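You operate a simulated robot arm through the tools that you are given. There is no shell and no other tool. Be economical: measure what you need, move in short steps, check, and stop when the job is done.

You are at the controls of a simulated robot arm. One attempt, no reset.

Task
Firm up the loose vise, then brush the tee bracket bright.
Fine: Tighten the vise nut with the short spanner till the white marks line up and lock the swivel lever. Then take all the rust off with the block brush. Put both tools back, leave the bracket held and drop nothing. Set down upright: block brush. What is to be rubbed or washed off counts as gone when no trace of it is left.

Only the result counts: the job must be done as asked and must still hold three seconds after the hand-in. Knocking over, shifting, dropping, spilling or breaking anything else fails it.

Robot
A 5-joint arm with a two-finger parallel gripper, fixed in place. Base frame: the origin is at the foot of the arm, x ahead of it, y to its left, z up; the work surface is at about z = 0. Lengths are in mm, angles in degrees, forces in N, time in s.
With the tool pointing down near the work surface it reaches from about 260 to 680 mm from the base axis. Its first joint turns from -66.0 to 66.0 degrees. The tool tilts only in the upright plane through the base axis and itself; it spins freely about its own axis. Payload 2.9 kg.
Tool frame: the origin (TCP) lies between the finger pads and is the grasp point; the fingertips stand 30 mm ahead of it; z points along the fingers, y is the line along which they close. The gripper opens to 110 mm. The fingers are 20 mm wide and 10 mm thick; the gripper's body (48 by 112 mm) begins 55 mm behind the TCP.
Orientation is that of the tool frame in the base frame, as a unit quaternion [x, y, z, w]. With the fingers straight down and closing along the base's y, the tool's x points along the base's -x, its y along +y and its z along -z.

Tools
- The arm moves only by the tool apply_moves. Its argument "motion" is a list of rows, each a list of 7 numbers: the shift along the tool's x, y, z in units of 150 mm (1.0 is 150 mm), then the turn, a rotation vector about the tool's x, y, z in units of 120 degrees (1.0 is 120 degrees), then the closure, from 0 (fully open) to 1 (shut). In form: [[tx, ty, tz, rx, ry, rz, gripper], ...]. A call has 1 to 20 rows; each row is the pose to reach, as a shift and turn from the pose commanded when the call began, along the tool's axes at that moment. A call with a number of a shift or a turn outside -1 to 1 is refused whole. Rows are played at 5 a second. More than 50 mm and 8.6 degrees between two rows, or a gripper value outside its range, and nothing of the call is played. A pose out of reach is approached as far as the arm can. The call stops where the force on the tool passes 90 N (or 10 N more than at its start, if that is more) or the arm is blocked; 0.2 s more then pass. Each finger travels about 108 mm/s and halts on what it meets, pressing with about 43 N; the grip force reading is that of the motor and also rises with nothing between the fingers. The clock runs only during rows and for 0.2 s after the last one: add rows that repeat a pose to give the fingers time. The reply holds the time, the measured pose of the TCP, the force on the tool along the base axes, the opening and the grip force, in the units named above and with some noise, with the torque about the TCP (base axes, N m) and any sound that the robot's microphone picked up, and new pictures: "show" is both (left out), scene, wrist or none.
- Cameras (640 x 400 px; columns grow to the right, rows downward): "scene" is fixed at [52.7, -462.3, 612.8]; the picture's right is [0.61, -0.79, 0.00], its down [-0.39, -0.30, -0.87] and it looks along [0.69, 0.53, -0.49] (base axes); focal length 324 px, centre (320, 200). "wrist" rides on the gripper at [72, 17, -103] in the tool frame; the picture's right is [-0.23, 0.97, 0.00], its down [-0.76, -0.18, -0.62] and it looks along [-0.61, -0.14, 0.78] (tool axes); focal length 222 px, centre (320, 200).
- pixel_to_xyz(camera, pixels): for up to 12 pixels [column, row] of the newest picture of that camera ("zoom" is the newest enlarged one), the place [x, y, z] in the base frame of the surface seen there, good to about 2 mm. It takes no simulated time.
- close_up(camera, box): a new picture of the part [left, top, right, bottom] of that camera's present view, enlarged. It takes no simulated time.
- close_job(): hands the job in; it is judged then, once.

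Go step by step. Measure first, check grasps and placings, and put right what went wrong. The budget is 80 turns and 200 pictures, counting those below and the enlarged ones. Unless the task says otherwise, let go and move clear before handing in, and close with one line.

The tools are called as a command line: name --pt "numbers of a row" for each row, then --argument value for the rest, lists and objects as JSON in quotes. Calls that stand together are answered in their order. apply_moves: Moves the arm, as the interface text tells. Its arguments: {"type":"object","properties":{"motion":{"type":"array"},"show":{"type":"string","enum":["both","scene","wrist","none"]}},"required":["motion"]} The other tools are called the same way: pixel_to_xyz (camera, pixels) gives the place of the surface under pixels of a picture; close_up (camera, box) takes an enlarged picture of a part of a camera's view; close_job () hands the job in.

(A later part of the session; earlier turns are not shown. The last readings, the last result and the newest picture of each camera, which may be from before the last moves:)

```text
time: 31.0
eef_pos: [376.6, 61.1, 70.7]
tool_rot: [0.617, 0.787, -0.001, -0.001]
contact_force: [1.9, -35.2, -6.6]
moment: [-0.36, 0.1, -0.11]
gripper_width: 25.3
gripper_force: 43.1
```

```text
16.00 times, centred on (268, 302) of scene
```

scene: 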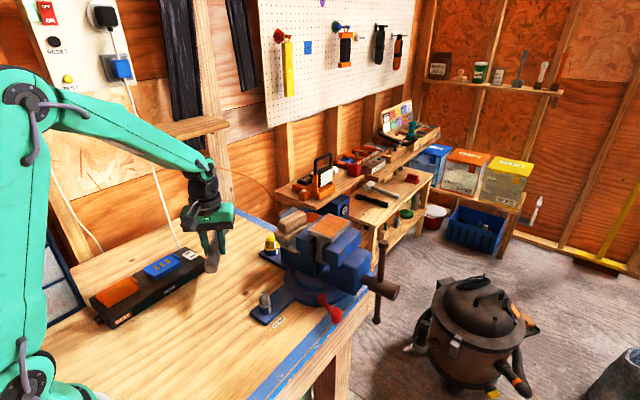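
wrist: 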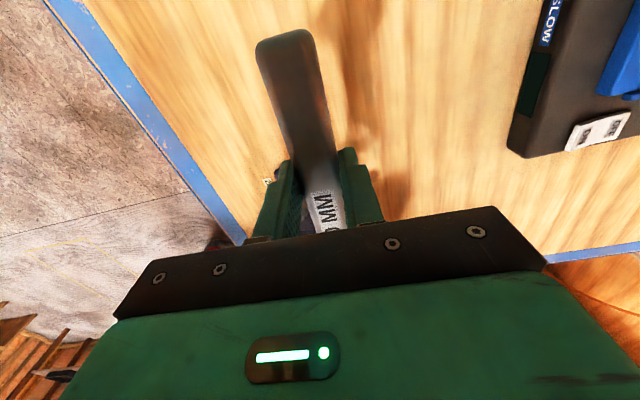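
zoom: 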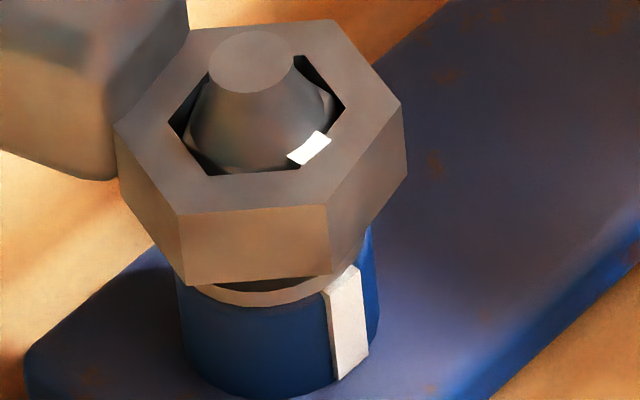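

Tangent of the nut mark now gives -89°, matching the collar at -90°. Relieve ~6° within the slack, then lift the spanner off.

apply_moves --pt "-0.0004 -0.023 0 0 0 -0.0167 1" --pt "-0.0016 -0.046 0 0 0 -0.0333 1" --pt "-0.0036 -0.069 0 0 0 -0.05 1" --pt "-0.0036 -0.069 -0.04 0 0 -0.05 1" --pt "-0.0036 -0.069 -0.08 0 0 -0.05 1" --pt "-0.0036 -0.069 -0.13 0 0 -0.05 1" --pt "-0.0036 -0.069 -0.2 0 0 -0.05 1" --pt "-0.0036 -0.069 -0.28 0 0 -0.05 1" --pt "-0.0036 -0.069 -0.36 0 0 -0.05 1" --pt "-0.0036 -0.069 -0.42 0 0 -0.05 1" --show "none"

close_up --camera "scene" --box '[252, 290, 284, 315]'

close_up --camera "scene" --box '[190, 220, 310, 320]'

```text
time: 33.2
eef_pos: [367.4, 59.0, 133.9]
tool_rot: [0.574, 0.819, 0.0, 0.0]
contact_force: [-0.5, -0.7, -0.7]
moment: [-0.01, 0.0, 0.0]
gripper_width: 25.4
gripper_force: 43.5
```

```text
16.00 times, centred on (268, 302) of scene
```

zoom: 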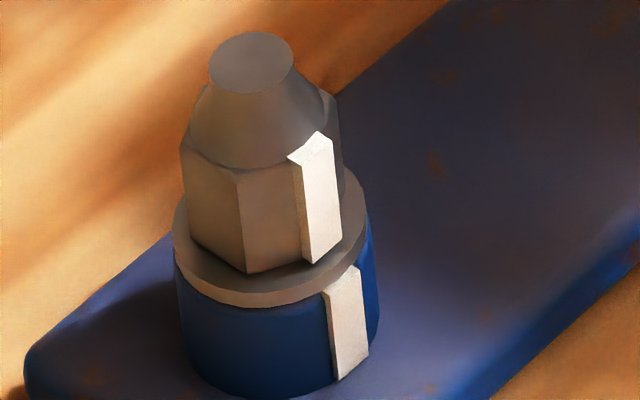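

```text
4.00 times, centred on (250, 270) of scene
```

zoom: 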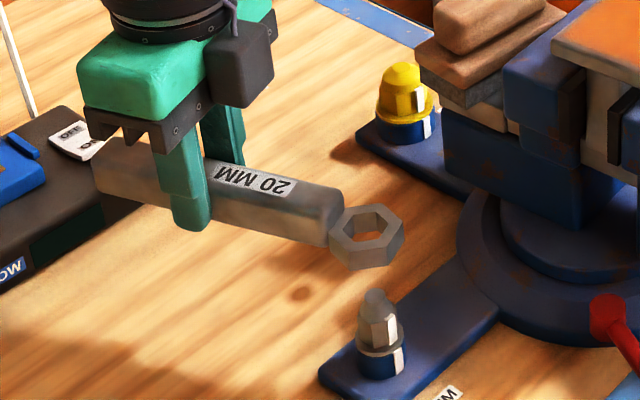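

Marks line up. Now carry the spanner back, in two calls with the reverse spin.

apply_moves --pt "0.02 0.03 0 0 0 -0.03 1" --pt "0.06 0.07 0 0 0 -0.09 1" --pt "0.12 0.14 0 0 0 -0.15 1" --pt "0.18 0.21 0 0 0 -0.22 1" --pt "0.24 0.28 0 0 0 -0.29 1" --pt "0.3 0.35 0 0 0 -0.36 1" --pt "0.36 0.42 0 0 0 -0.43 1" --pt "0.41 0.49 0 0 0 -0.5 1" --pt "0.46 0.55 0 0 0 -0.57 1" --pt "0.5 0.595 0 0 0 -0.64 1" --pt "0.521 0.615 0 0 0 -0.673 1" --show "none"

```text
time: 35.6
eef_pos: [427.5, 162.6, 136.1]
tool_rot: [-0.094, 0.996, 0.0, 0.0]
contact_force: [1.2, 0.2, -1.8]
moment: [-0.03, 0.02, 0.01]
gripper_width: 25.5
gripper_force: 43.0
```

apply_moves --pt "-0.02 0.03 0 0 0 -0.03 1" --pt "-0.06 0.07 0 0 0 -0.09 1" --pt "-0.12 0.13 0 0 0 -0.15 1" --pt "-0.19 0.2 0 0 0 -0.22 1" --pt "-0.26 0.27 0 0 0 -0.29 1" --pt "-0.33 0.34 0 0 0 -0.36 1" --pt "-0.4 0.42 0 0 0 -0.43 1" --pt "-0.46 0.49 0 0 0 -0.5 1" --pt "-0.52 0.55 0 0 0 -0.57 1" --pt "-0.565 0.6 0 0 0 -0.64 1" --pt "-0.583 0.618 0 0 0 -0.673 1" --pt "-0.583 0.618 0.15 0 0 -0.673 1" --pt "-0.583 0.618 0.3 0 0 -0.673 1" --pt "-0.583 0.618 0.42 0 0 -0.673 1" --pt "-0.583 0.618 0.5 0 0 -0.673 1" --show "wrist"

close_up --camera "scene" --box '[165, 190, 265, 260]'

```text
time: 38.8
eef_pos: [496.3, 270.1, 59.5]
tool_rot: [0.717, -0.697, 0.001, 0.0]
contact_force: [-0.3, 0.5, -1.6]
moment: [-0.04, 0.0, 0.0]
gripper_width: 25.6
gripper_force: 43.6
```

wrist: 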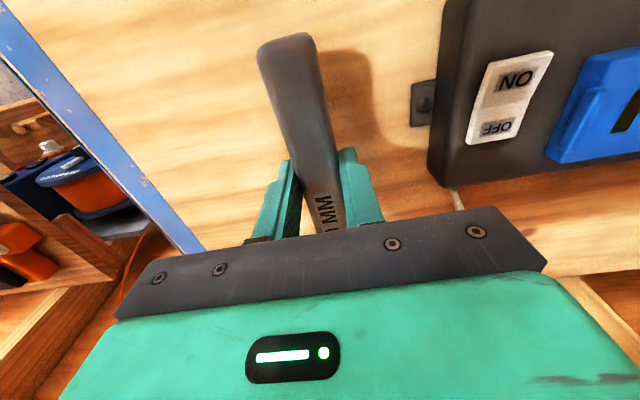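

```text
5.71 times, centred on (215, 225) of scene
```

zoom: 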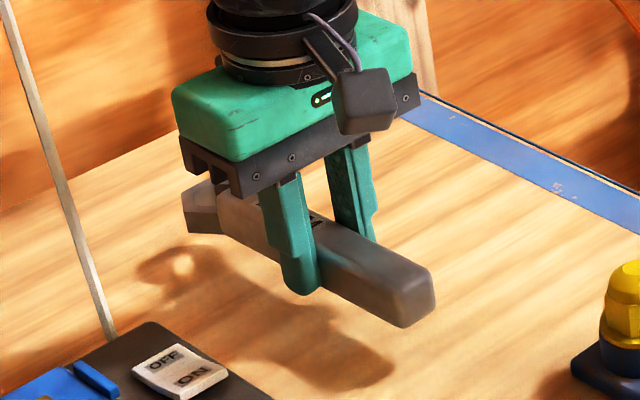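

Over the original spot. Lower to the bench, open and rise.

apply_moves --pt "0 0 0.07 0 0 0 1" --pt "0 0 0.14 0 0 0 1" --pt "0 0 0.175 0 0 0 1" --pt "0 0 0.188 0 0 0 1" --pt "0 0 0.188 0 0 0 1" --pt "0 0 0.188 0 0 0 0.7" --pt "0 0 0.188 0 0 0 0.55" --pt "0 0 0.188 0 0 0 0.45" --pt "0 0 0.188 0 0 0 0.45" --pt "0 0 0 0 0 0 0.45" --pt "0 0 -0.25 0 0 0 0.45" --pt "0 0 -0.5 0 0 0 0.45" --pt "0 0 -0.75 0 0 0 0.45" --pt "0 0 -0.95 0 0 0 0.45" --show "scene"

close_up --camera "scene" --box '[180, 215, 244, 255]'

close_up --camera "wrist" --box '[20, 0, 260, 150]'

```text
time: 41.8
eef_pos: [496.1, 270.1, 202.3]
tool_rot: [0.716, -0.698, 0.0, 0.0]
contact_force: [0.3, 0.0, 0.3]
moment: [0.0, 0.0, 0.01]
gripper_width: 60.6
gripper_force: 0.0
```

scene: 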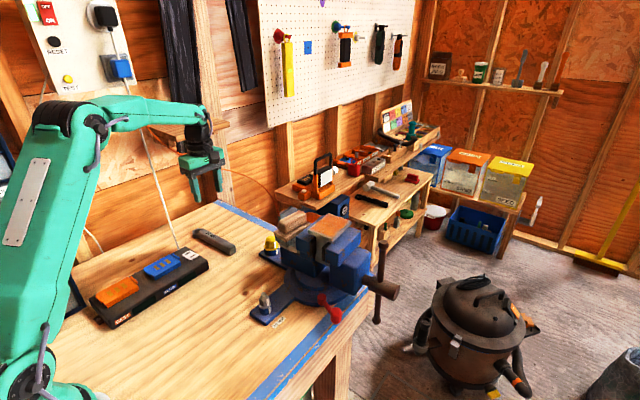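

```text
10.00 times, centred on (212, 235) of scene
```

zoom: 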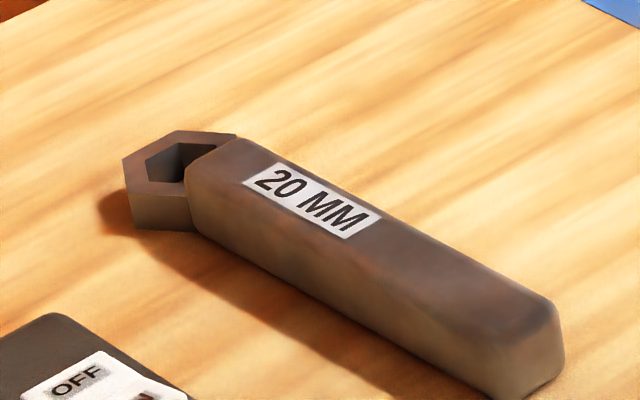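

```text
2.67 times, centred on (140, 75) of wrist
```

zoom: 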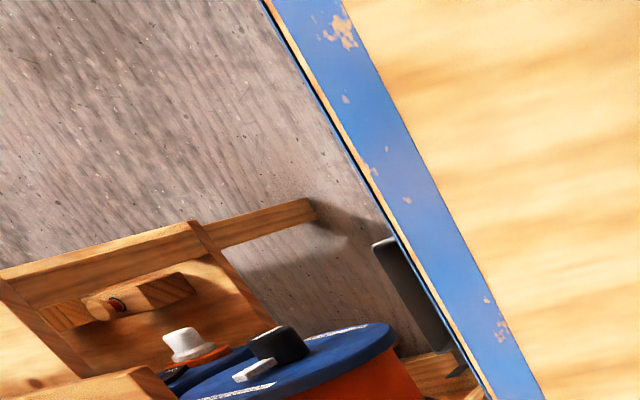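

The spanner is back exactly where it lay. Next the lever; move the wrist camera over to look at it.

apply_moves --pt "0.075 0.083 -0.02 0 0 0.064 0.45" --pt "0.15 0.166 -0.04 0 0 0.127 0.45" --pt "0.226 0.25 -0.05 0 0 0.19 0.45" --pt "0.3 0.333 -0.07 0 0 0.254 0.45" --pt "0.377 0.416 -0.08 0 0 0.318 0.45" --pt "0.453 0.5 -0.1 0 0 0.381 0.45" --pt "0.529 0.582 -0.12 0 0 0.445 0.45" --pt "0.604 0.665 -0.13 0 0 0.508 0.45" --pt "0.68 0.748 -0.15 0 0 0.572 0.45" --pt "0.755 0.83 -0.17 0 0 0.636 0.45" --pt "0.83 0.915 -0.18 0 0 0.7 0.45" --pt "0.907 0.998 -0.2 0 0 0.763 0.45" --show "none"

apply_moves --pt "0.02 -0.3 0 0 0 0 0.45" --pt "0.04 -0.6 0 0 0 0 0.45" --pt "0.06 -0.9 0 0 0 0 0.45" --show "none"

apply_moves --pt "0.02 -0.3 0 0 0 0 0.45" --pt "0.04 -0.6 0 0 0 0 0.45" --pt "0.06 -0.9 0 0 0 0 0.45" --show "wrist"

```text
time: 44.4
eef_pos: [350.4, 130.2, 233.1]
tool_rot: [0.002, 1.0, 0.0, -0.001]
contact_force: [-0.8, 0.6, 0.3]
moment: [0.0, 0.04, 0.0]
gripper_width: 60.5
gripper_force: 0.1
```

```text
time: 45.2
eef_pos: [340.8, -3.4, 233.0]
tool_rot: [0.0, 1.0, 0.001, 0.0]
contact_force: [0.1, 0.2, -0.1]
moment: [0.02, -0.01, -0.01]
gripper_width: 60.4
gripper_force: 0.0
```

```text
time: 46.0
eef_pos: [330.1, -138.8, 233.1]
tool_rot: [-0.001, 1.0, 0.001, 0.0]
contact_force: [-0.1, -0.3, -0.5]
moment: [-0.01, -0.02, -0.02]
gripper_width: 60.5
gripper_force: 0.0
```

wrist: 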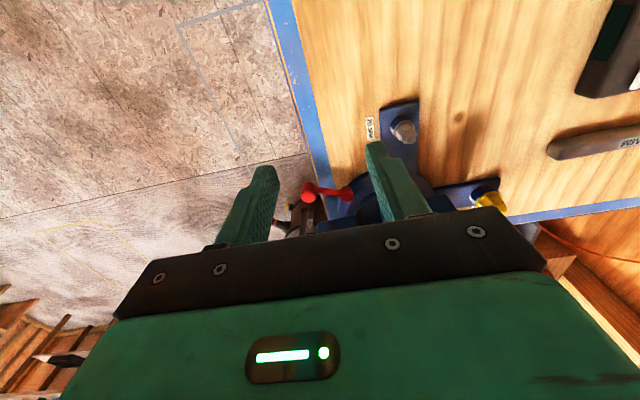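

close_up --camera "wrist" --box '[280, 140, 376, 215]'

pixel_to_xyz --camera "wrist" --pixels '[[308, 192], [308, 187], [303, 192], [313, 192], [325, 193], [335, 193], [347, 193], [347, 188], [352, 200]]'

close_up --camera "scene" --box '[300, 270, 364, 330]'

pixel_to_xyz --camera "scene" --pixels '[[323, 296], [323, 302], [320, 300], [329, 307], [336, 312], [336, 318], [340, 316], [330, 316], [334, 308]]'

```text
5.33 times, centred on (328, 178) of wrist
```

zoom: 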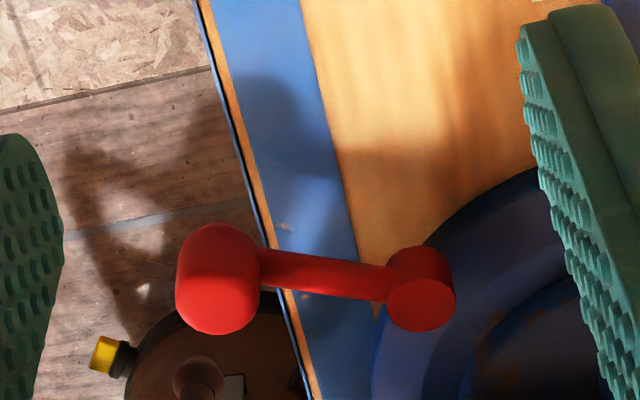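

```text
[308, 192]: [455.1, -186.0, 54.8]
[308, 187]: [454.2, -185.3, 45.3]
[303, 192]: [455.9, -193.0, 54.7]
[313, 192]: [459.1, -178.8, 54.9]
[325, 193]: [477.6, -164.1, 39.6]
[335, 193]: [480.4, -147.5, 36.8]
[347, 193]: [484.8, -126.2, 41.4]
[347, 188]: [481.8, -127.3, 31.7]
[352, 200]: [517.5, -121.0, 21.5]
```

```text
6.67 times, centred on (332, 300) of scene
```

zoom: 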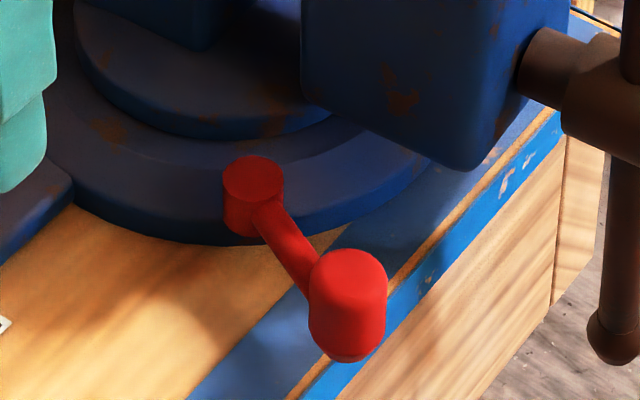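

```text
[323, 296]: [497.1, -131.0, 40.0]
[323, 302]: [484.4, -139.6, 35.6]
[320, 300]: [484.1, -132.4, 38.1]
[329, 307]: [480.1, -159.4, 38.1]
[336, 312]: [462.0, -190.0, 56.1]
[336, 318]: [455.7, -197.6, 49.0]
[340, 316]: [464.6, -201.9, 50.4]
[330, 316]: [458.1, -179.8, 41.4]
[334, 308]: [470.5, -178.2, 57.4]
```

The lever pivot is at about (491,-133), knob at (464,-189), z 30–57; the arm points radially outward. I'll measure vise body clearances around it and the swivel base.

pixel_to_xyz --camera "scene" --pixels '[[333, 262], [360, 282], [372, 262], [390, 290], [380, 250], [377, 318], [325, 240], [345, 250], [367, 240], [310, 280], [350, 288], [390, 284]]'

close_up --camera "scene" --box '[270, 200, 410, 330]'

```text
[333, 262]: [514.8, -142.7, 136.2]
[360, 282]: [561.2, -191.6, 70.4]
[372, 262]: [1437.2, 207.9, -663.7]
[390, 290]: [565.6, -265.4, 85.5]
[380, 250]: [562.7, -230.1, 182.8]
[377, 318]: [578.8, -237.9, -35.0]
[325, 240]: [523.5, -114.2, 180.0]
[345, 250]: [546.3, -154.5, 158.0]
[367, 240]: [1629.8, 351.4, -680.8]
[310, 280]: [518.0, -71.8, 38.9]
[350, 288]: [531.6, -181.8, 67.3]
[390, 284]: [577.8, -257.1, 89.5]
```

```text
3.08 times, centred on (340, 265) of scene
```

zoom: 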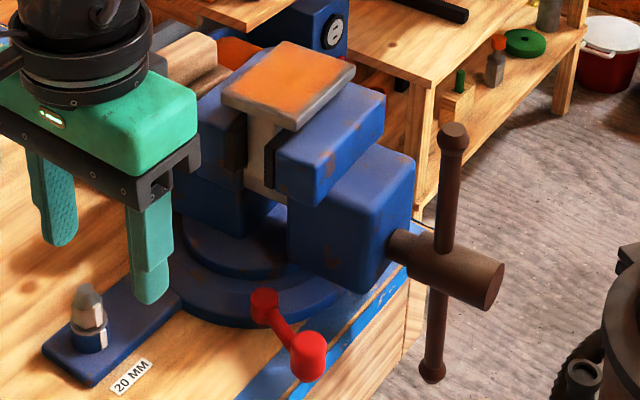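

The vise front block occupies x≥515, y down to -185, above z 67, so only a clockwise swing leaves the knob free to reach; that is also the tightening sense. Move above the knob with closing axis tangential.

apply_moves --pt "-0.091 -0.033 0 0 0 -0.0548 0.55" --pt "-0.181 -0.066 0 0 0 -0.1095 0.55" --pt "-0.272 -0.099 0 0 0 -0.164 0.55" --pt "-0.363 -0.132 0 0 0 -0.219 0.55" --pt "-0.453 -0.166 0 0 0 -0.274 0.55" --pt "-0.544 -0.199 0.1 0 0 -0.3285 0.55" --pt "-0.635 -0.232 0.2 0 0 -0.383 0.55" --pt "-0.726 -0.265 0.35 0 0 -0.438 0.55" --pt "-0.816 -0.298 0.5 0 0 -0.493 0.55" --pt "-0.907 -0.331 0.687 0 0 -0.5475 0.55" --show "wrist"

close_up --camera "scene" --box '[270, 230, 400, 340]'

```text
time: 48.2
eef_pos: [466.6, -190.5, 128.7]
tool_rot: [-0.542, 0.84, 0.001, 0.0]
contact_force: [1.0, 0.2, 0.2]
moment: [0.0, 0.0, 0.01]
gripper_width: 49.4
gripper_force: 0.0
```

wrist: 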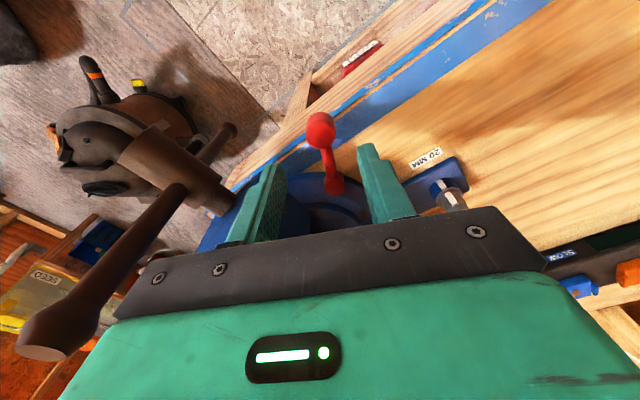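

```text
3.64 times, centred on (335, 285) of scene
```

zoom: 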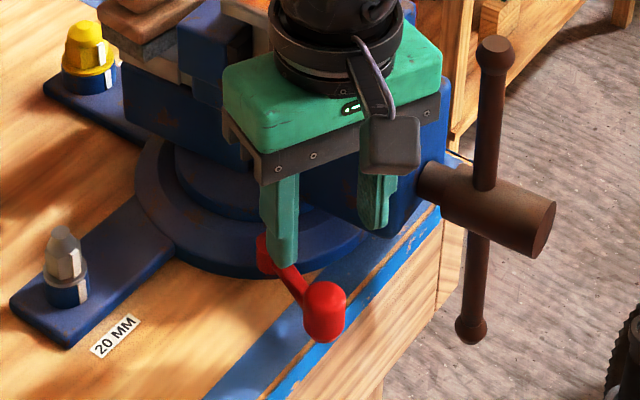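

The knob sits centred between the fingers. Descend to z≈62 and grip it.

apply_moves --pt "0 0 0.15 0 0 0 0.55" --pt "0 0.003 0.3 0 0 0 0.55" --pt "0 0.006 0.445 0 0 0 0.55" --pt "0 0.006 0.445 0 0 0 0.7" --pt "0 0.006 0.445 0 0 0 0.85" --pt "0 0.006 0.445 0 0 0 1" --pt "0 0.006 0.445 0 0 0 1" --show "none"

close_up --camera "scene" --box '[270, 230, 400, 340]'

```text
time: 49.8
eef_pos: [467.5, -190.6, 61.3]
tool_rot: [-0.542, 0.841, -0.001, -0.001]
contact_force: [2.1, -1.8, -5.3]
moment: [0.0, -0.11, -0.2]
gripper_width: 25.0
gripper_force: 44.8
```

```text
3.64 times, centred on (335, 285) of scene
```

zoom: 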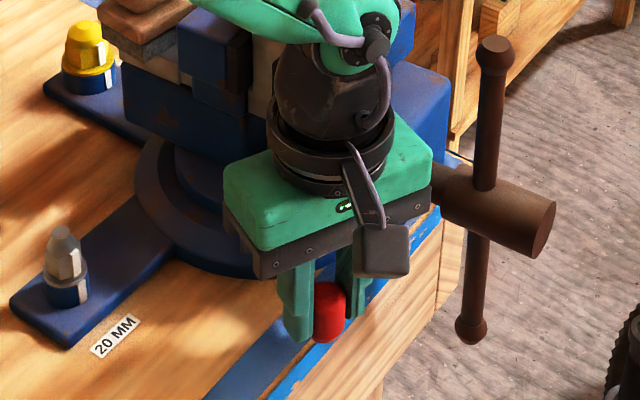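

Knob gripped (25 mm). Try the clockwise swing, first 16°.

apply_moves --pt "-0.001 0.0293 0 0 0 0.0333 1" --pt "-0.0041 0.0585 0 0 0 0.0667 1" --pt "-0.0092 0.0873 0 0 0 0.1 1" --pt "-0.0163 0.1158 0 0 0 0.1333 1" --show "none"

close_up --camera "scene" --box '[270, 230, 400, 340]'

```text
time: 50.8
eef_pos: [450.1, -179.8, 61.6]
tool_rot: [-0.419, 0.908, 0.002, -0.001]
contact_force: [-4.7, -13.2, -15.9]
moment: [-0.33, -0.14, -0.3]
gripper_width: 24.9
gripper_force: 44.9
```

```text
3.64 times, centred on (335, 285) of scene
```

zoom: 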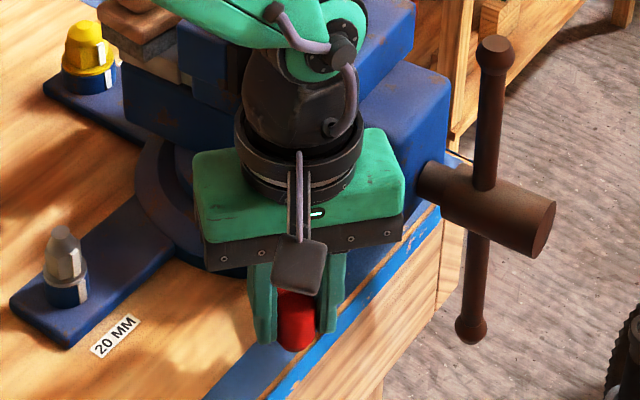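

It swings easily. Continue 36° more.

apply_moves --pt "-0.001 0.0293 0 0 0 0.0333 1" --pt "-0.0041 0.0585 0 0 0 0.0667 1" --pt "-0.0092 0.0873 0 0 0 0.1 1" --pt "-0.0163 0.1158 0 0 0 0.1333 1" --pt "-0.0253 0.1436 0 0 0 0.1667 1" --pt "-0.0363 0.1708 0 0 0 0.2 1" --pt "-0.0492 0.1972 0 0 0 0.2333 1" --pt "-0.0638 0.2226 0 0 0 0.2667 1" --pt "-0.0802 0.2469 0 0 0 0.3 1" --show "none"

close_up --camera "scene" --box '[250, 220, 400, 340]'

```text
time: 52.8
eef_pos: [429.9, -144.1, 64.0]
tool_rot: [-0.119, 0.993, 0.001, -0.002]
contact_force: [-13.0, 0.5, -12.8]
moment: [-0.07, 1.04, 0.23]
gripper_width: 25.1
gripper_force: 45.3
```

```text
3.33 times, centred on (325, 280) of scene
```

zoom: 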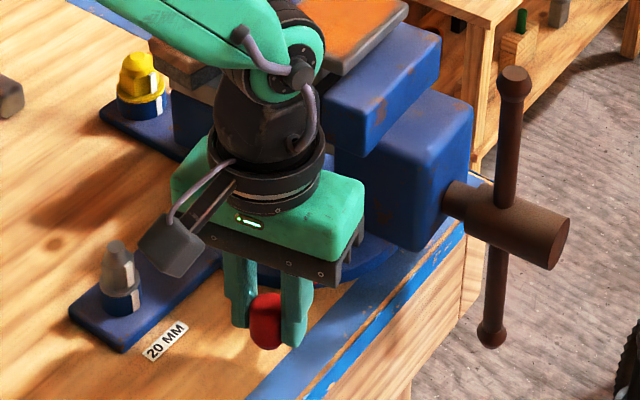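

Still moving freely (52°). Continue in smaller portions, easing radius by 1 mm.

apply_moves --pt "0.006 0.0293 0 0 0 0.0333 1" --pt "0.003 0.0585 0 0 0 0.0667 1" --pt "-0.002 0.0873 0 0 0 0.1 1" --pt "-0.009 0.1158 0 0 0 0.1333 1" --pt "-0.018 0.1436 0 0 0 0.1667 1" --pt "-0.029 0.1708 0 0 0 0.2 1" --show "none"

close_up --camera "scene" --box '[250, 220, 400, 340]'

```text
time: 54.2
eef_pos: [429.5, -128.3, 64.1]
tool_rot: [0.099, 0.995, -0.001, 0.005]
contact_force: [-5.2, -84.3, -29.4]
moment: [-2.22, 0.0, 0.29]
gripper_width: 24.9
gripper_force: 44.9
```

```text
3.33 times, centred on (325, 280) of scene
```

zoom: 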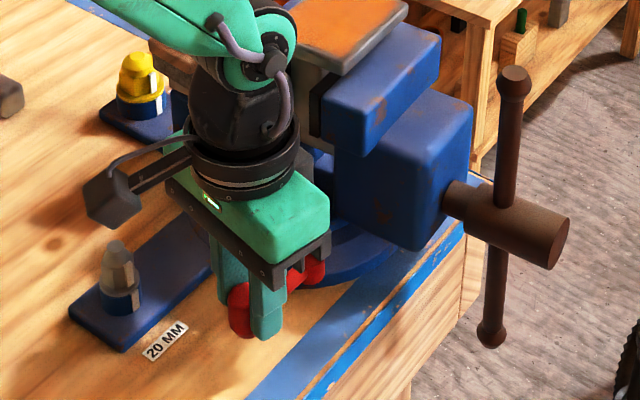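

Firm stop met (84 N) after about 65°, the lever now pointing near -x. Relax the push, release and rise to look.

apply_moves --pt "-0.001 -0.0293 0 0 0 -0.0333 1" --pt "-0.003 -0.0512 0 0 0 -0.0583 1" --pt "-0.003 -0.0512 0 0 0 -0.0583 0.75" --pt "-0.003 -0.0512 0 0 0 -0.0583 0.65" --pt "-0.003 -0.0512 0 0 0 -0.0583 0.6" --pt "-0.003 -0.0512 -0.2 0 0 -0.0583 0.6" --pt "-0.003 -0.0512 -0.45 0 0 -0.0583 0.6" --pt "-0.003 -0.0512 -0.7 0 0 -0.0583 0.6" --pt "-0.003 -0.0512 -0.95 0 0 -0.0583 0.6" --show "scene"

close_up --camera "scene" --box '[250, 250, 370, 340]'

```text
time: 56.2
eef_pos: [427.5, -127.9, 207.2]
tool_rot: [0.03, 1.0, 0.0, 0.0]
contact_force: [-0.6, 1.0, 0.1]
moment: [0.02, 0.0, -0.03]
gripper_width: 43.9
gripper_force: 0.0
```

scene: 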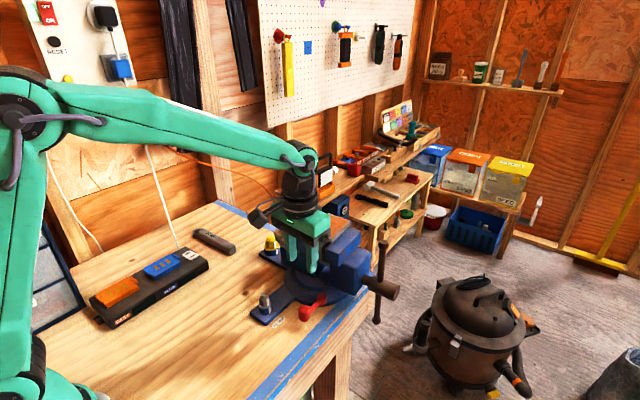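

```text
4.44 times, centred on (310, 295) of scene
```

zoom: 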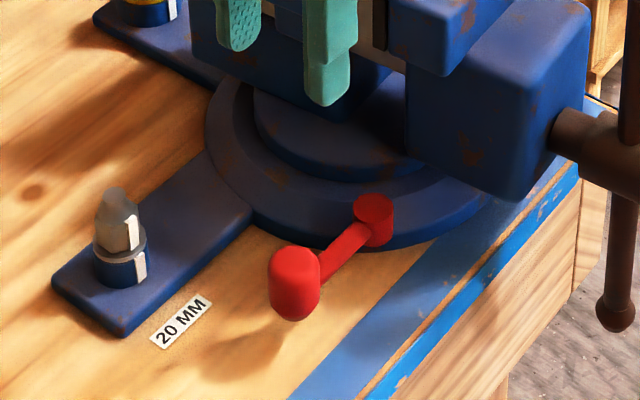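

Lever locked at its stop. Now measure the brush and the rusted bracket plate.

close_up --camera "scene" --box '[270, 195, 366, 255]'

apply_moves --pt "0.1 0.1 -0.2 0 0 0 0.6" --pt "0.2 0.2 -0.4 0 0 0 0.5" --pt "0.3 0.35 -0.6 0 0 0 0.3" --pt "0.35 0.5 -0.8 0 0 0 0.2" --show "wrist"

close_up --camera "scene" --box '[270, 195, 366, 255]'

```text
6.67 times, centred on (318, 225) of scene
```

zoom: 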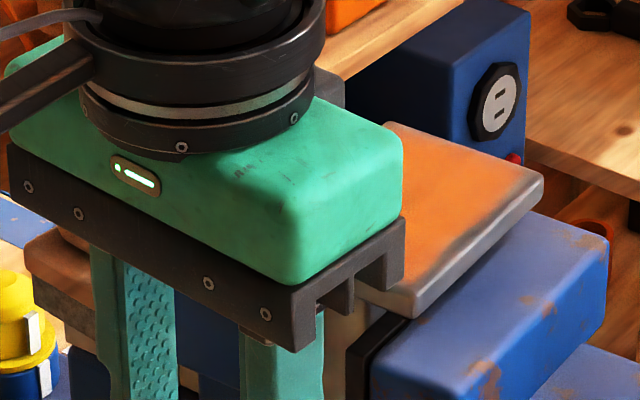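

```text
time: 57.2
eef_pos: [380.8, -49.2, 326.1]
tool_rot: [0.03, 1.0, 0.0, -0.001]
contact_force: [-0.8, -0.2, 0.1]
moment: [0.01, 0.0, 0.0]
gripper_width: 88.1
gripper_force: 0.1
```

wrist: 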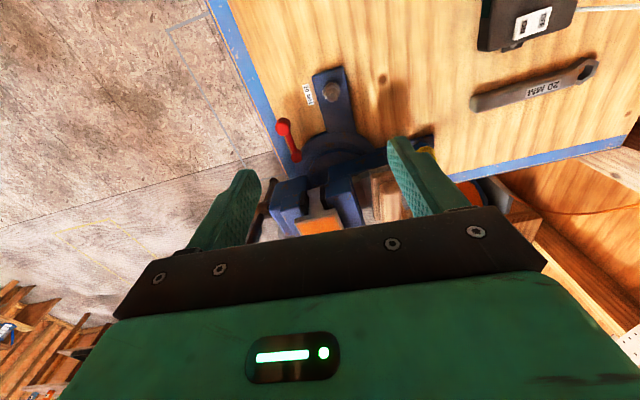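

```text
6.67 times, centred on (318, 225) of scene
```

zoom: 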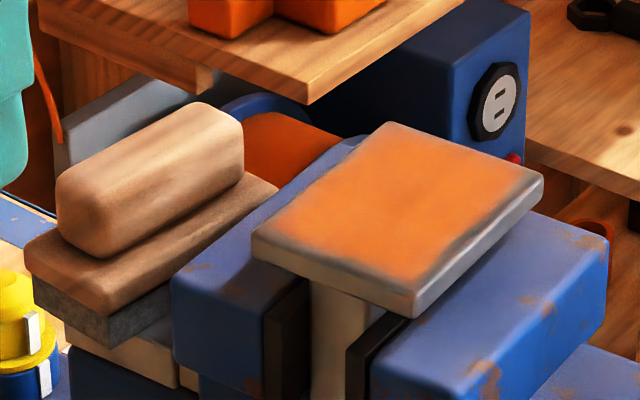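

pixel_to_xyz --camera "zoom" --pixels '[[255, 240], [415, 305], [535, 185], [390, 128], [400, 210], [75, 180], [115, 235], [235, 130], [195, 110], [105, 300], [265, 190], [35, 255]]'

pixel_to_xyz --camera "zoom" --pixels '[[150, 165], [105, 325], [170, 320], [150, 370], [305, 85], [440, 5], [60, 40], [490, 40], [340, 240], [480, 160], [210, 90], [460, 240]]'

```text
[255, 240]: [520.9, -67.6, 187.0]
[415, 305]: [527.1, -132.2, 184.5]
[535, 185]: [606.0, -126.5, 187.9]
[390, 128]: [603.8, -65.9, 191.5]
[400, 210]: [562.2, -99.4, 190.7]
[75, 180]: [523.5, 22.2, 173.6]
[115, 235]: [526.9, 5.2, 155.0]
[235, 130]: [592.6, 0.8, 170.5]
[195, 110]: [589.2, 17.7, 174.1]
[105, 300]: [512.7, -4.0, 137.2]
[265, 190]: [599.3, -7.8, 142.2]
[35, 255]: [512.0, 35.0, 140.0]
```

```text
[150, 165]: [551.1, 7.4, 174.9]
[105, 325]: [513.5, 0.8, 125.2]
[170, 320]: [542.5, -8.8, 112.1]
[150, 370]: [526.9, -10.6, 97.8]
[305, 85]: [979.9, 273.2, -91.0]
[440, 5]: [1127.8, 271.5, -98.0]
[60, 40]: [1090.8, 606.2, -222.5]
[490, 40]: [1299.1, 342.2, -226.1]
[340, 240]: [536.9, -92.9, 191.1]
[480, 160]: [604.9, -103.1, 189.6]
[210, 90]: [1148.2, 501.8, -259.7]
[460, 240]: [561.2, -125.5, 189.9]
```

Plate top: x 520–606, y -66…-132, z≈191. Brush: handle y≈3–25, top z≈175, board top ≈142. Check the jaw gap and the ledge level.

close_up --camera "scene" --box '[268, 215, 316, 255]'

pixel_to_xyz --camera "zoom" --pixels '[[340, 200], [345, 165], [400, 130], [120, 190], [170, 250], [120, 245], [180, 270], [230, 260], [100, 215], [390, 250], [190, 210], [250, 180]]'

close_up --camera "wrist" --box '[260, 160, 420, 260]'

pixel_to_xyz --camera "zoom" --pixels '[[440, 100], [480, 100], [500, 160], [460, 160], [400, 100], [380, 130], [520, 150], [330, 130], [430, 180]]'

```text
10.00 times, centred on (292, 235) of scene
```

zoom: 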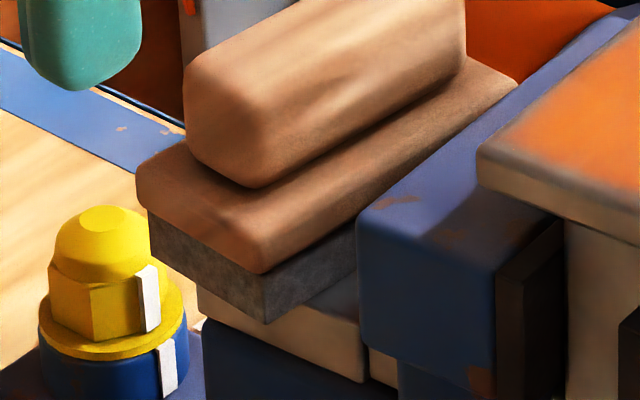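

```text
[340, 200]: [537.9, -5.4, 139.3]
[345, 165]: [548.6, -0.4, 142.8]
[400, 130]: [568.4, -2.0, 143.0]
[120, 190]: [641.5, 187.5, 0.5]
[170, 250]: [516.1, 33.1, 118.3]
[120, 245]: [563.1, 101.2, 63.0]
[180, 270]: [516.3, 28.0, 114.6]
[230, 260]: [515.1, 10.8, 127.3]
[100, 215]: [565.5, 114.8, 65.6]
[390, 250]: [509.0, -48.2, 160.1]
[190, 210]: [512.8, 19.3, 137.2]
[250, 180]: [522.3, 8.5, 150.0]
```

```text
4.00 times, centred on (340, 210) of wrist
```

zoom: 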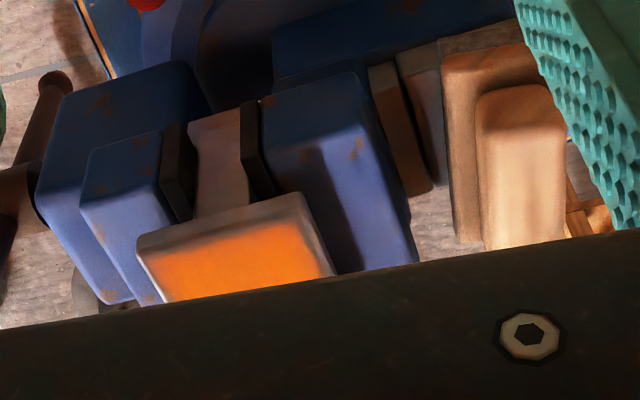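

```text
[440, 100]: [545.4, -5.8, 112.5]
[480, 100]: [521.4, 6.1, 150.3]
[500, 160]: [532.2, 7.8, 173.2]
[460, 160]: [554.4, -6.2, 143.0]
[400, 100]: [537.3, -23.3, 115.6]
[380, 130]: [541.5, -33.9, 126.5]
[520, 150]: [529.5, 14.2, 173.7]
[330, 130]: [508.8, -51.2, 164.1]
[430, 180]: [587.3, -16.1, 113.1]
```

Ledge z≈113, jaw edge at y≈-34, brush centre ≈(557,13.5). Approach above it.

apply_moves --pt "-0.2 0.12 0.05 0 0 0 0.3" --pt "-0.4 0.24 0.1 0 0 0 0.45" --pt "-0.6 0.36 0.2 0 0 0 0.53" --pt "-0.773 0.465 0.3 0 0 0 0.53" --pt "-0.95 0.475 0.4 0 0 0 0.53" --pt "-1.0 0.478 0.5 0 0 0 0.53" --show "none"

apply_moves --pt "-0.08 0.005 0.05 0 0 0 0.53" --pt "-0.146 0.009 0.1 0 0 0 0.53" --pt "-0.146 0.009 0.2 0 0 0 0.53" --show "wrist"

close_up --camera "scene" --box '[260, 175, 340, 245]'

```text
time: 58.6
eef_pos: [535.2, 12.3, 250.2]
tool_rot: [0.03, 1.0, 0.001, 0.0]
contact_force: [-0.5, 1.6, 0.3]
moment: [-0.04, 0.01, 0.03]
gripper_width: 51.7
gripper_force: 0.0
```

```text
time: 59.4
eef_pos: [557.2, 12.3, 219.9]
tool_rot: [0.029, 1.0, 0.0, 0.0]
contact_force: [0.2, -0.3, -0.5]
moment: [0.0, 0.0, 0.0]
gripper_width: 51.5
gripper_force: 0.1
```

wrist: 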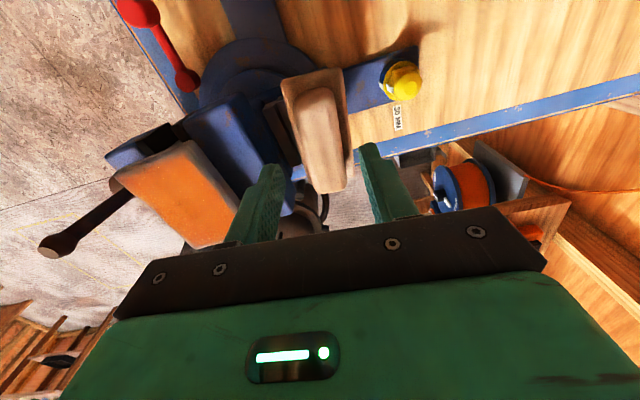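

```text
5.71 times, centred on (300, 210) of scene
```

zoom: 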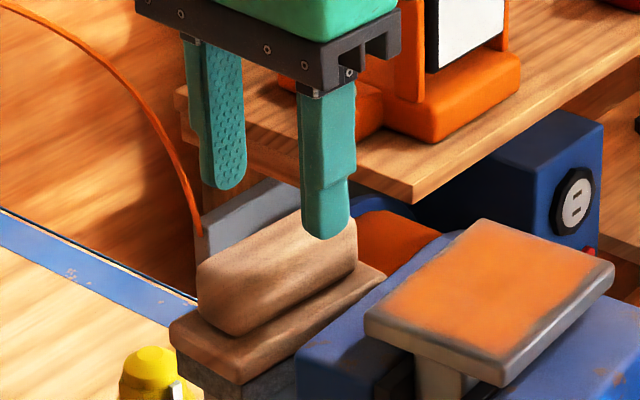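

pixel_to_xyz --camera "wrist" --pixels '[[303, 120], [338, 110], [307, 150], [345, 145], [320, 92], [328, 185], [322, 140], [350, 160], [288, 90]]'

```text
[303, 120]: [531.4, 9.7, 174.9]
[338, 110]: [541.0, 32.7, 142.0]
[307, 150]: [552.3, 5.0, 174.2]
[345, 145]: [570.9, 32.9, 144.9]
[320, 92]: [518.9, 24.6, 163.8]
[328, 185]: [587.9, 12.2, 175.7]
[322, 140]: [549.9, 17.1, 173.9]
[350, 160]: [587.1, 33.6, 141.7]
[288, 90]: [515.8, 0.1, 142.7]
```

Handle centre y≈14.5. Shift +2 mm, descend to z≈175, grip, hold, and lift slowly.

apply_moves --pt "0 0.014 0.1 0 0 0 0.53" --pt "0 0.014 0.2 0 0 0 0.53" --pt "0 0.014 0.27 0 0 0 0.53" --pt "0 0.014 0.298 0 0 0 0.53" --pt "0 0.014 0.298 0 0 0 0.7" --pt "0 0.014 0.298 0 0 0 0.85" --pt "0 0.014 0.298 0 0 0 1" --pt "0 0.014 0.298 0 0 0 1" --pt "0 0.014 0.298 0 0 0 1" --show "none"

close_up --camera "scene" --box '[260, 175, 340, 245]'

```text
time: 61.4
eef_pos: [556.2, 14.6, 176.5]
tool_rot: [0.03, 1.0, 0.0, 0.0]
contact_force: [0.0, -0.1, -0.5]
moment: [0.02, -0.05, -0.01]
gripper_width: 29.7
gripper_force: 43.2
```

```text
5.71 times, centred on (300, 210) of scene
```

zoom: 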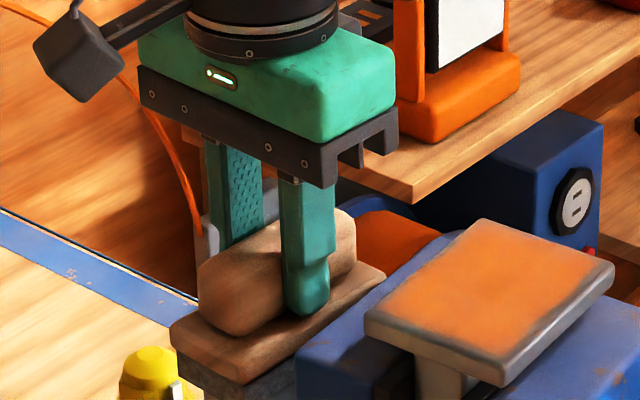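

Gripped at 29.7 mm (rest pose TCP ≈ (556.5,14.6,175.5)). Lift gently, clear of the jaw.

apply_moves --pt "0 0 -0.02 0 0 0 1" --pt "0 0 -0.05 0 0 0 1" --pt "0 0 -0.1 0 0 0 1" --pt "0 0 -0.17 0 0 0 1" --pt "0 0 -0.26 0 0 0 1" --pt "0 0 -0.36 0 0 0 1" --pt "0 0 -0.46 0 0 0 1" --pt "0 0 -0.56 0 0 0 1" --pt "0 0 -0.63 0 0 0 1" --pt "0 0 -0.66 0 0 0 1" --show "none"

close_up --camera "scene" --box '[260, 145, 360, 245]'

```text
time: 63.6
eef_pos: [557.2, 14.1, 275.6]
tool_rot: [0.03, 1.0, 0.0, 0.001]
contact_force: [0.0, -0.8, -0.9]
moment: [-0.03, 0.01, -0.03]
gripper_width: 29.3
gripper_force: 42.8
```

```text
4.00 times, centred on (310, 195) of scene
```

zoom: 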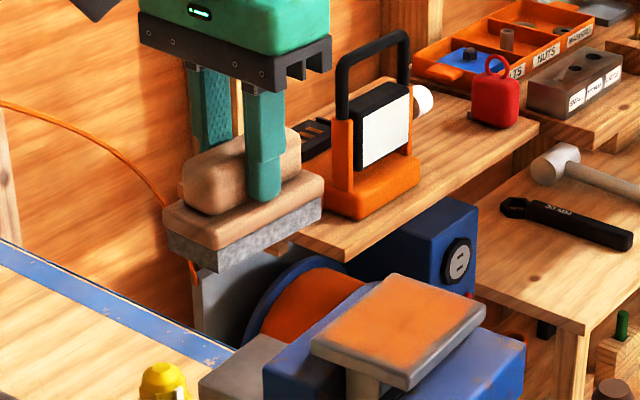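

Brush is held. Move over the plate centre and lower to just above contact.

apply_moves --pt "-0.01 -0.1 0 0 0 0 1" --pt "-0.03 -0.25 0 0 0 0 1" --pt "-0.05 -0.42 0 0 0 0 1" --pt "-0.065 -0.58 0 0 0 0 1" --pt "-0.08 -0.7 0 0 0 0 1" --pt "-0.085 -0.75 0 0 0 0 1" --pt "-0.085 -0.75 0.06 0 0 0 1" --pt "-0.085 -0.75 0.11 0 0 0 1" --pt "-0.085 -0.75 0.135 0 0 0 1" --pt "-0.085 -0.75 0.145 0 0 0 1" --show "none"

close_up --camera "scene" --box '[280, 165, 380, 245]'

```text
time: 65.8
eef_pos: [562.9, -98.9, 253.3]
tool_rot: [0.029, 1.0, 0.001, 0.0]
contact_force: [0.1, 0.0, -0.3]
moment: [-0.04, 0.05, -0.01]
gripper_width: 29.3
gripper_force: 42.9
```

```text
5.00 times, centred on (330, 205) of scene
```

zoom: 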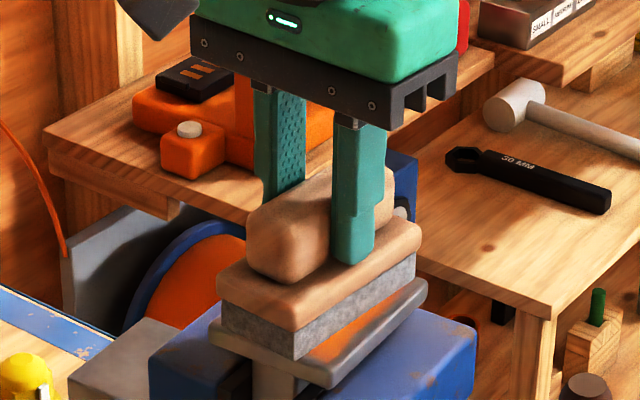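

Almost touching. Lower in 1 mm steps to feel contact.

apply_moves --pt "0 0 0.007 0 0 0 1" --pt "0 0 0.014 0 0 0 1" --pt "0 0 0.02 0 0 0 1" --pt "0 0 0.02 0 0 0 1" --show "none"

```text
time: 66.8
eef_pos: [562.8, -98.1, 253.7]
tool_rot: [0.03, 1.0, 0.0, 0.003]
contact_force: [-7.2, -0.1, 31.0]
moment: [0.26, 0.74, 0.03]
gripper_width: 29.3
gripper_force: 43.2
```

Contact with 31 N. Ease off 1.5 mm and stroke along y.

apply_moves --pt "0 0 -0.008 0 0 0 1" --pt "0 0.05 -0.008 0 0 0 1" --pt "0 0.1 -0.008 0 0 0 1" --pt "0 0.14 -0.008 0 0 0 1" --pt "0 0.08 -0.008 0 0 0 1" --pt "0 0.02 -0.008 0 0 0 1" --pt "0 -0.04 -0.008 0 0 0 1" --pt "0 -0.1 -0.008 0 0 0 1" --pt "0 -0.14 -0.008 0 0 0 1" --pt "0 -0.08 -0.008 0 0 0 1" --pt "0 -0.02 -0.008 0 0 0 1" --pt "0 0.04 -0.008 0 0 0 1" --pt "0 0.1 -0.008 0 0 0 1" --pt "0 0.14 -0.008 0 0 0 1" --pt "0 0.08 -0.008 0 0 0 1" --pt "0 0.02 -0.008 0 0 0 1" --pt "0 -0.04 -0.008 0 0 0 1" --pt "0 -0.1 -0.008 0 0 0 1" --pt "0 -0.14 -0.008 0 0 0 1" --show "none"

close_up --camera "scene" --box '[280, 165, 380, 245]'

```text
time: 70.8
eef_pos: [562.8, -119.6, 252.2]
tool_rot: [0.03, 1.0, 0.001, 0.001]
contact_force: [1.6, 9.9, 21.9]
moment: [0.48, -0.06, -0.02]
gripper_width: 29.5
gripper_force: 42.9
```

```text
5.00 times, centred on (330, 205) of scene
```

zoom: 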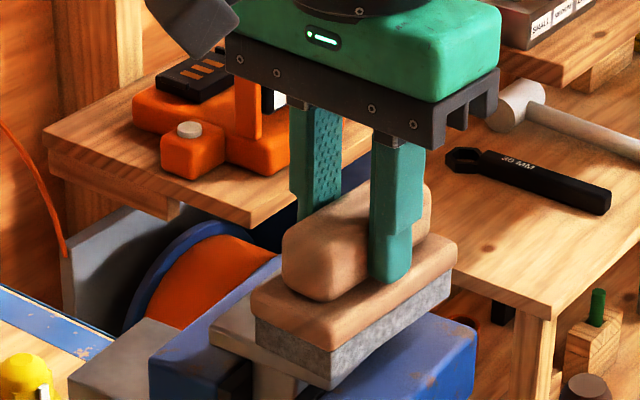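

The exposed strip is now clean. Do more strokes with x offsets to catch all edges.

apply_moves --pt "-0.04 0.04 0 0 0 0 1" --pt "-0.06 0.1 0 0 0 0 1" --pt "-0.06 0.16 0 0 0 0 1" --pt "-0.06 0.22 0 0 0 0 1" --pt "-0.06 0.29 0 0 0 0 1" --pt "-0.02 0.29 0 0 0 0 1" --pt "0.03 0.29 0 0 0 0 1" --pt "0.06 0.27 0 0 0 0 1" --pt "0.06 0.21 0 0 0 0 1" --pt "0.06 0.15 0 0 0 0 1" --pt "0.06 0.09 0 0 0 0 1" --pt "0.06 0.03 0 0 0 0 1" --pt "0.06 -0.02 0 0 0 0 1" --pt "0.01 -0.02 0 0 0 0 1" --pt "-0.05 -0.02 0 0 0 0 1" --pt "-0.05 0.04 0 0 0 0 1" --pt "0 0.1 0 0 0 0 1" --pt "0 0.18 0 0 0 0 1" --pt "0 0.24 0 0 0 0 1" --pt "0 0.29 0 0 0 0 1" --show "none"

close_up --camera "scene" --box '[280, 165, 380, 245]'

```text
time: 75.0
eef_pos: [564.6, -76.2, 251.7]
tool_rot: [0.03, 1.0, 0.0, 0.001]
contact_force: [0.5, -7.5, 18.6]
moment: [-0.48, -0.1, -0.01]
gripper_width: 29.5
gripper_force: 43.0
```

```text
5.00 times, centred on (330, 205) of scene
```

zoom: 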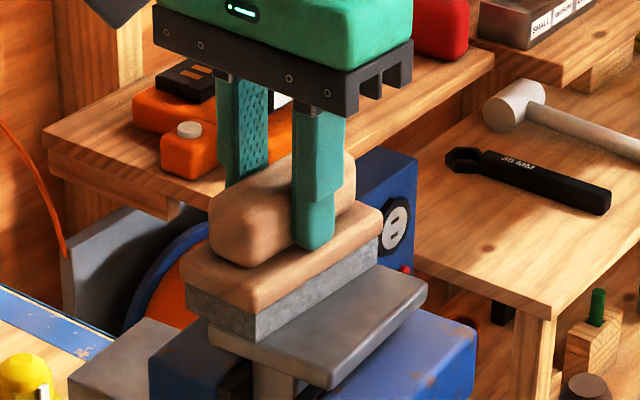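

The plate looks grey. Lift 30 mm and move aside toward the brush's ledge to inspect.

apply_moves --pt "0 0 -0.07 0 0 0 1" --pt "0 0 -0.15 0 0 0 1" --pt "0.01 0.15 -0.17 0 0 0 1" --pt "0.02 0.3 -0.17 0 0 0 1" --pt "0.03 0.45 -0.17 0 0 0 1" --pt "0.035 0.55 -0.17 0 0 0 1" --pt "0.038 0.6 -0.17 0 0 0 1" --show "none"

close_up --camera "scene" --box '[304, 205, 360, 245]'

close_up --camera "wrist" --box '[80, 100, 280, 260]'

```text
time: 76.6
eef_pos: [564.3, 14.5, 274.8]
tool_rot: [0.029, 1.0, 0.0, 0.0]
contact_force: [-0.5, 0.4, -1.0]
moment: [0.01, -0.03, 0.01]
gripper_width: 29.7
gripper_force: 43.1
```

```text
10.00 times, centred on (332, 225) of scene
```

zoom: 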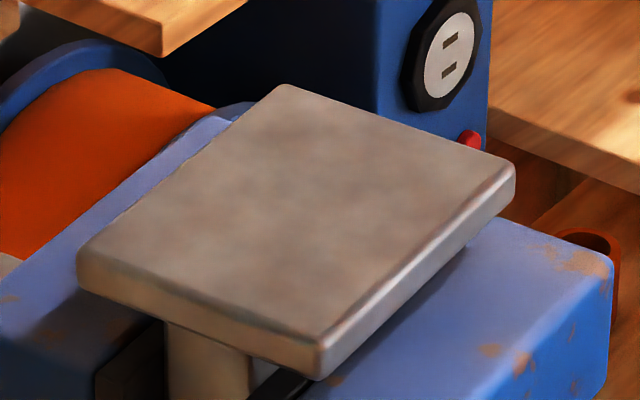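

```text
2.50 times, centred on (180, 180) of wrist
```

zoom: 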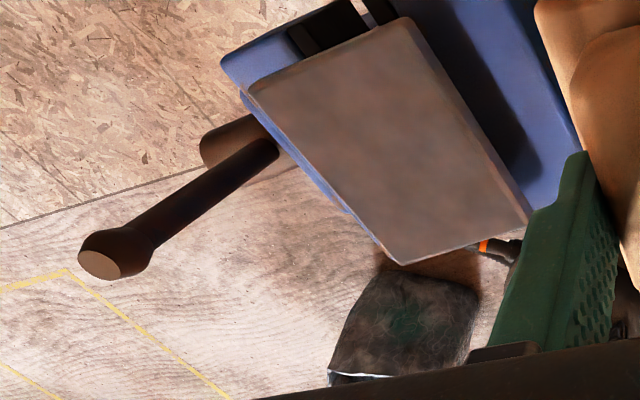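

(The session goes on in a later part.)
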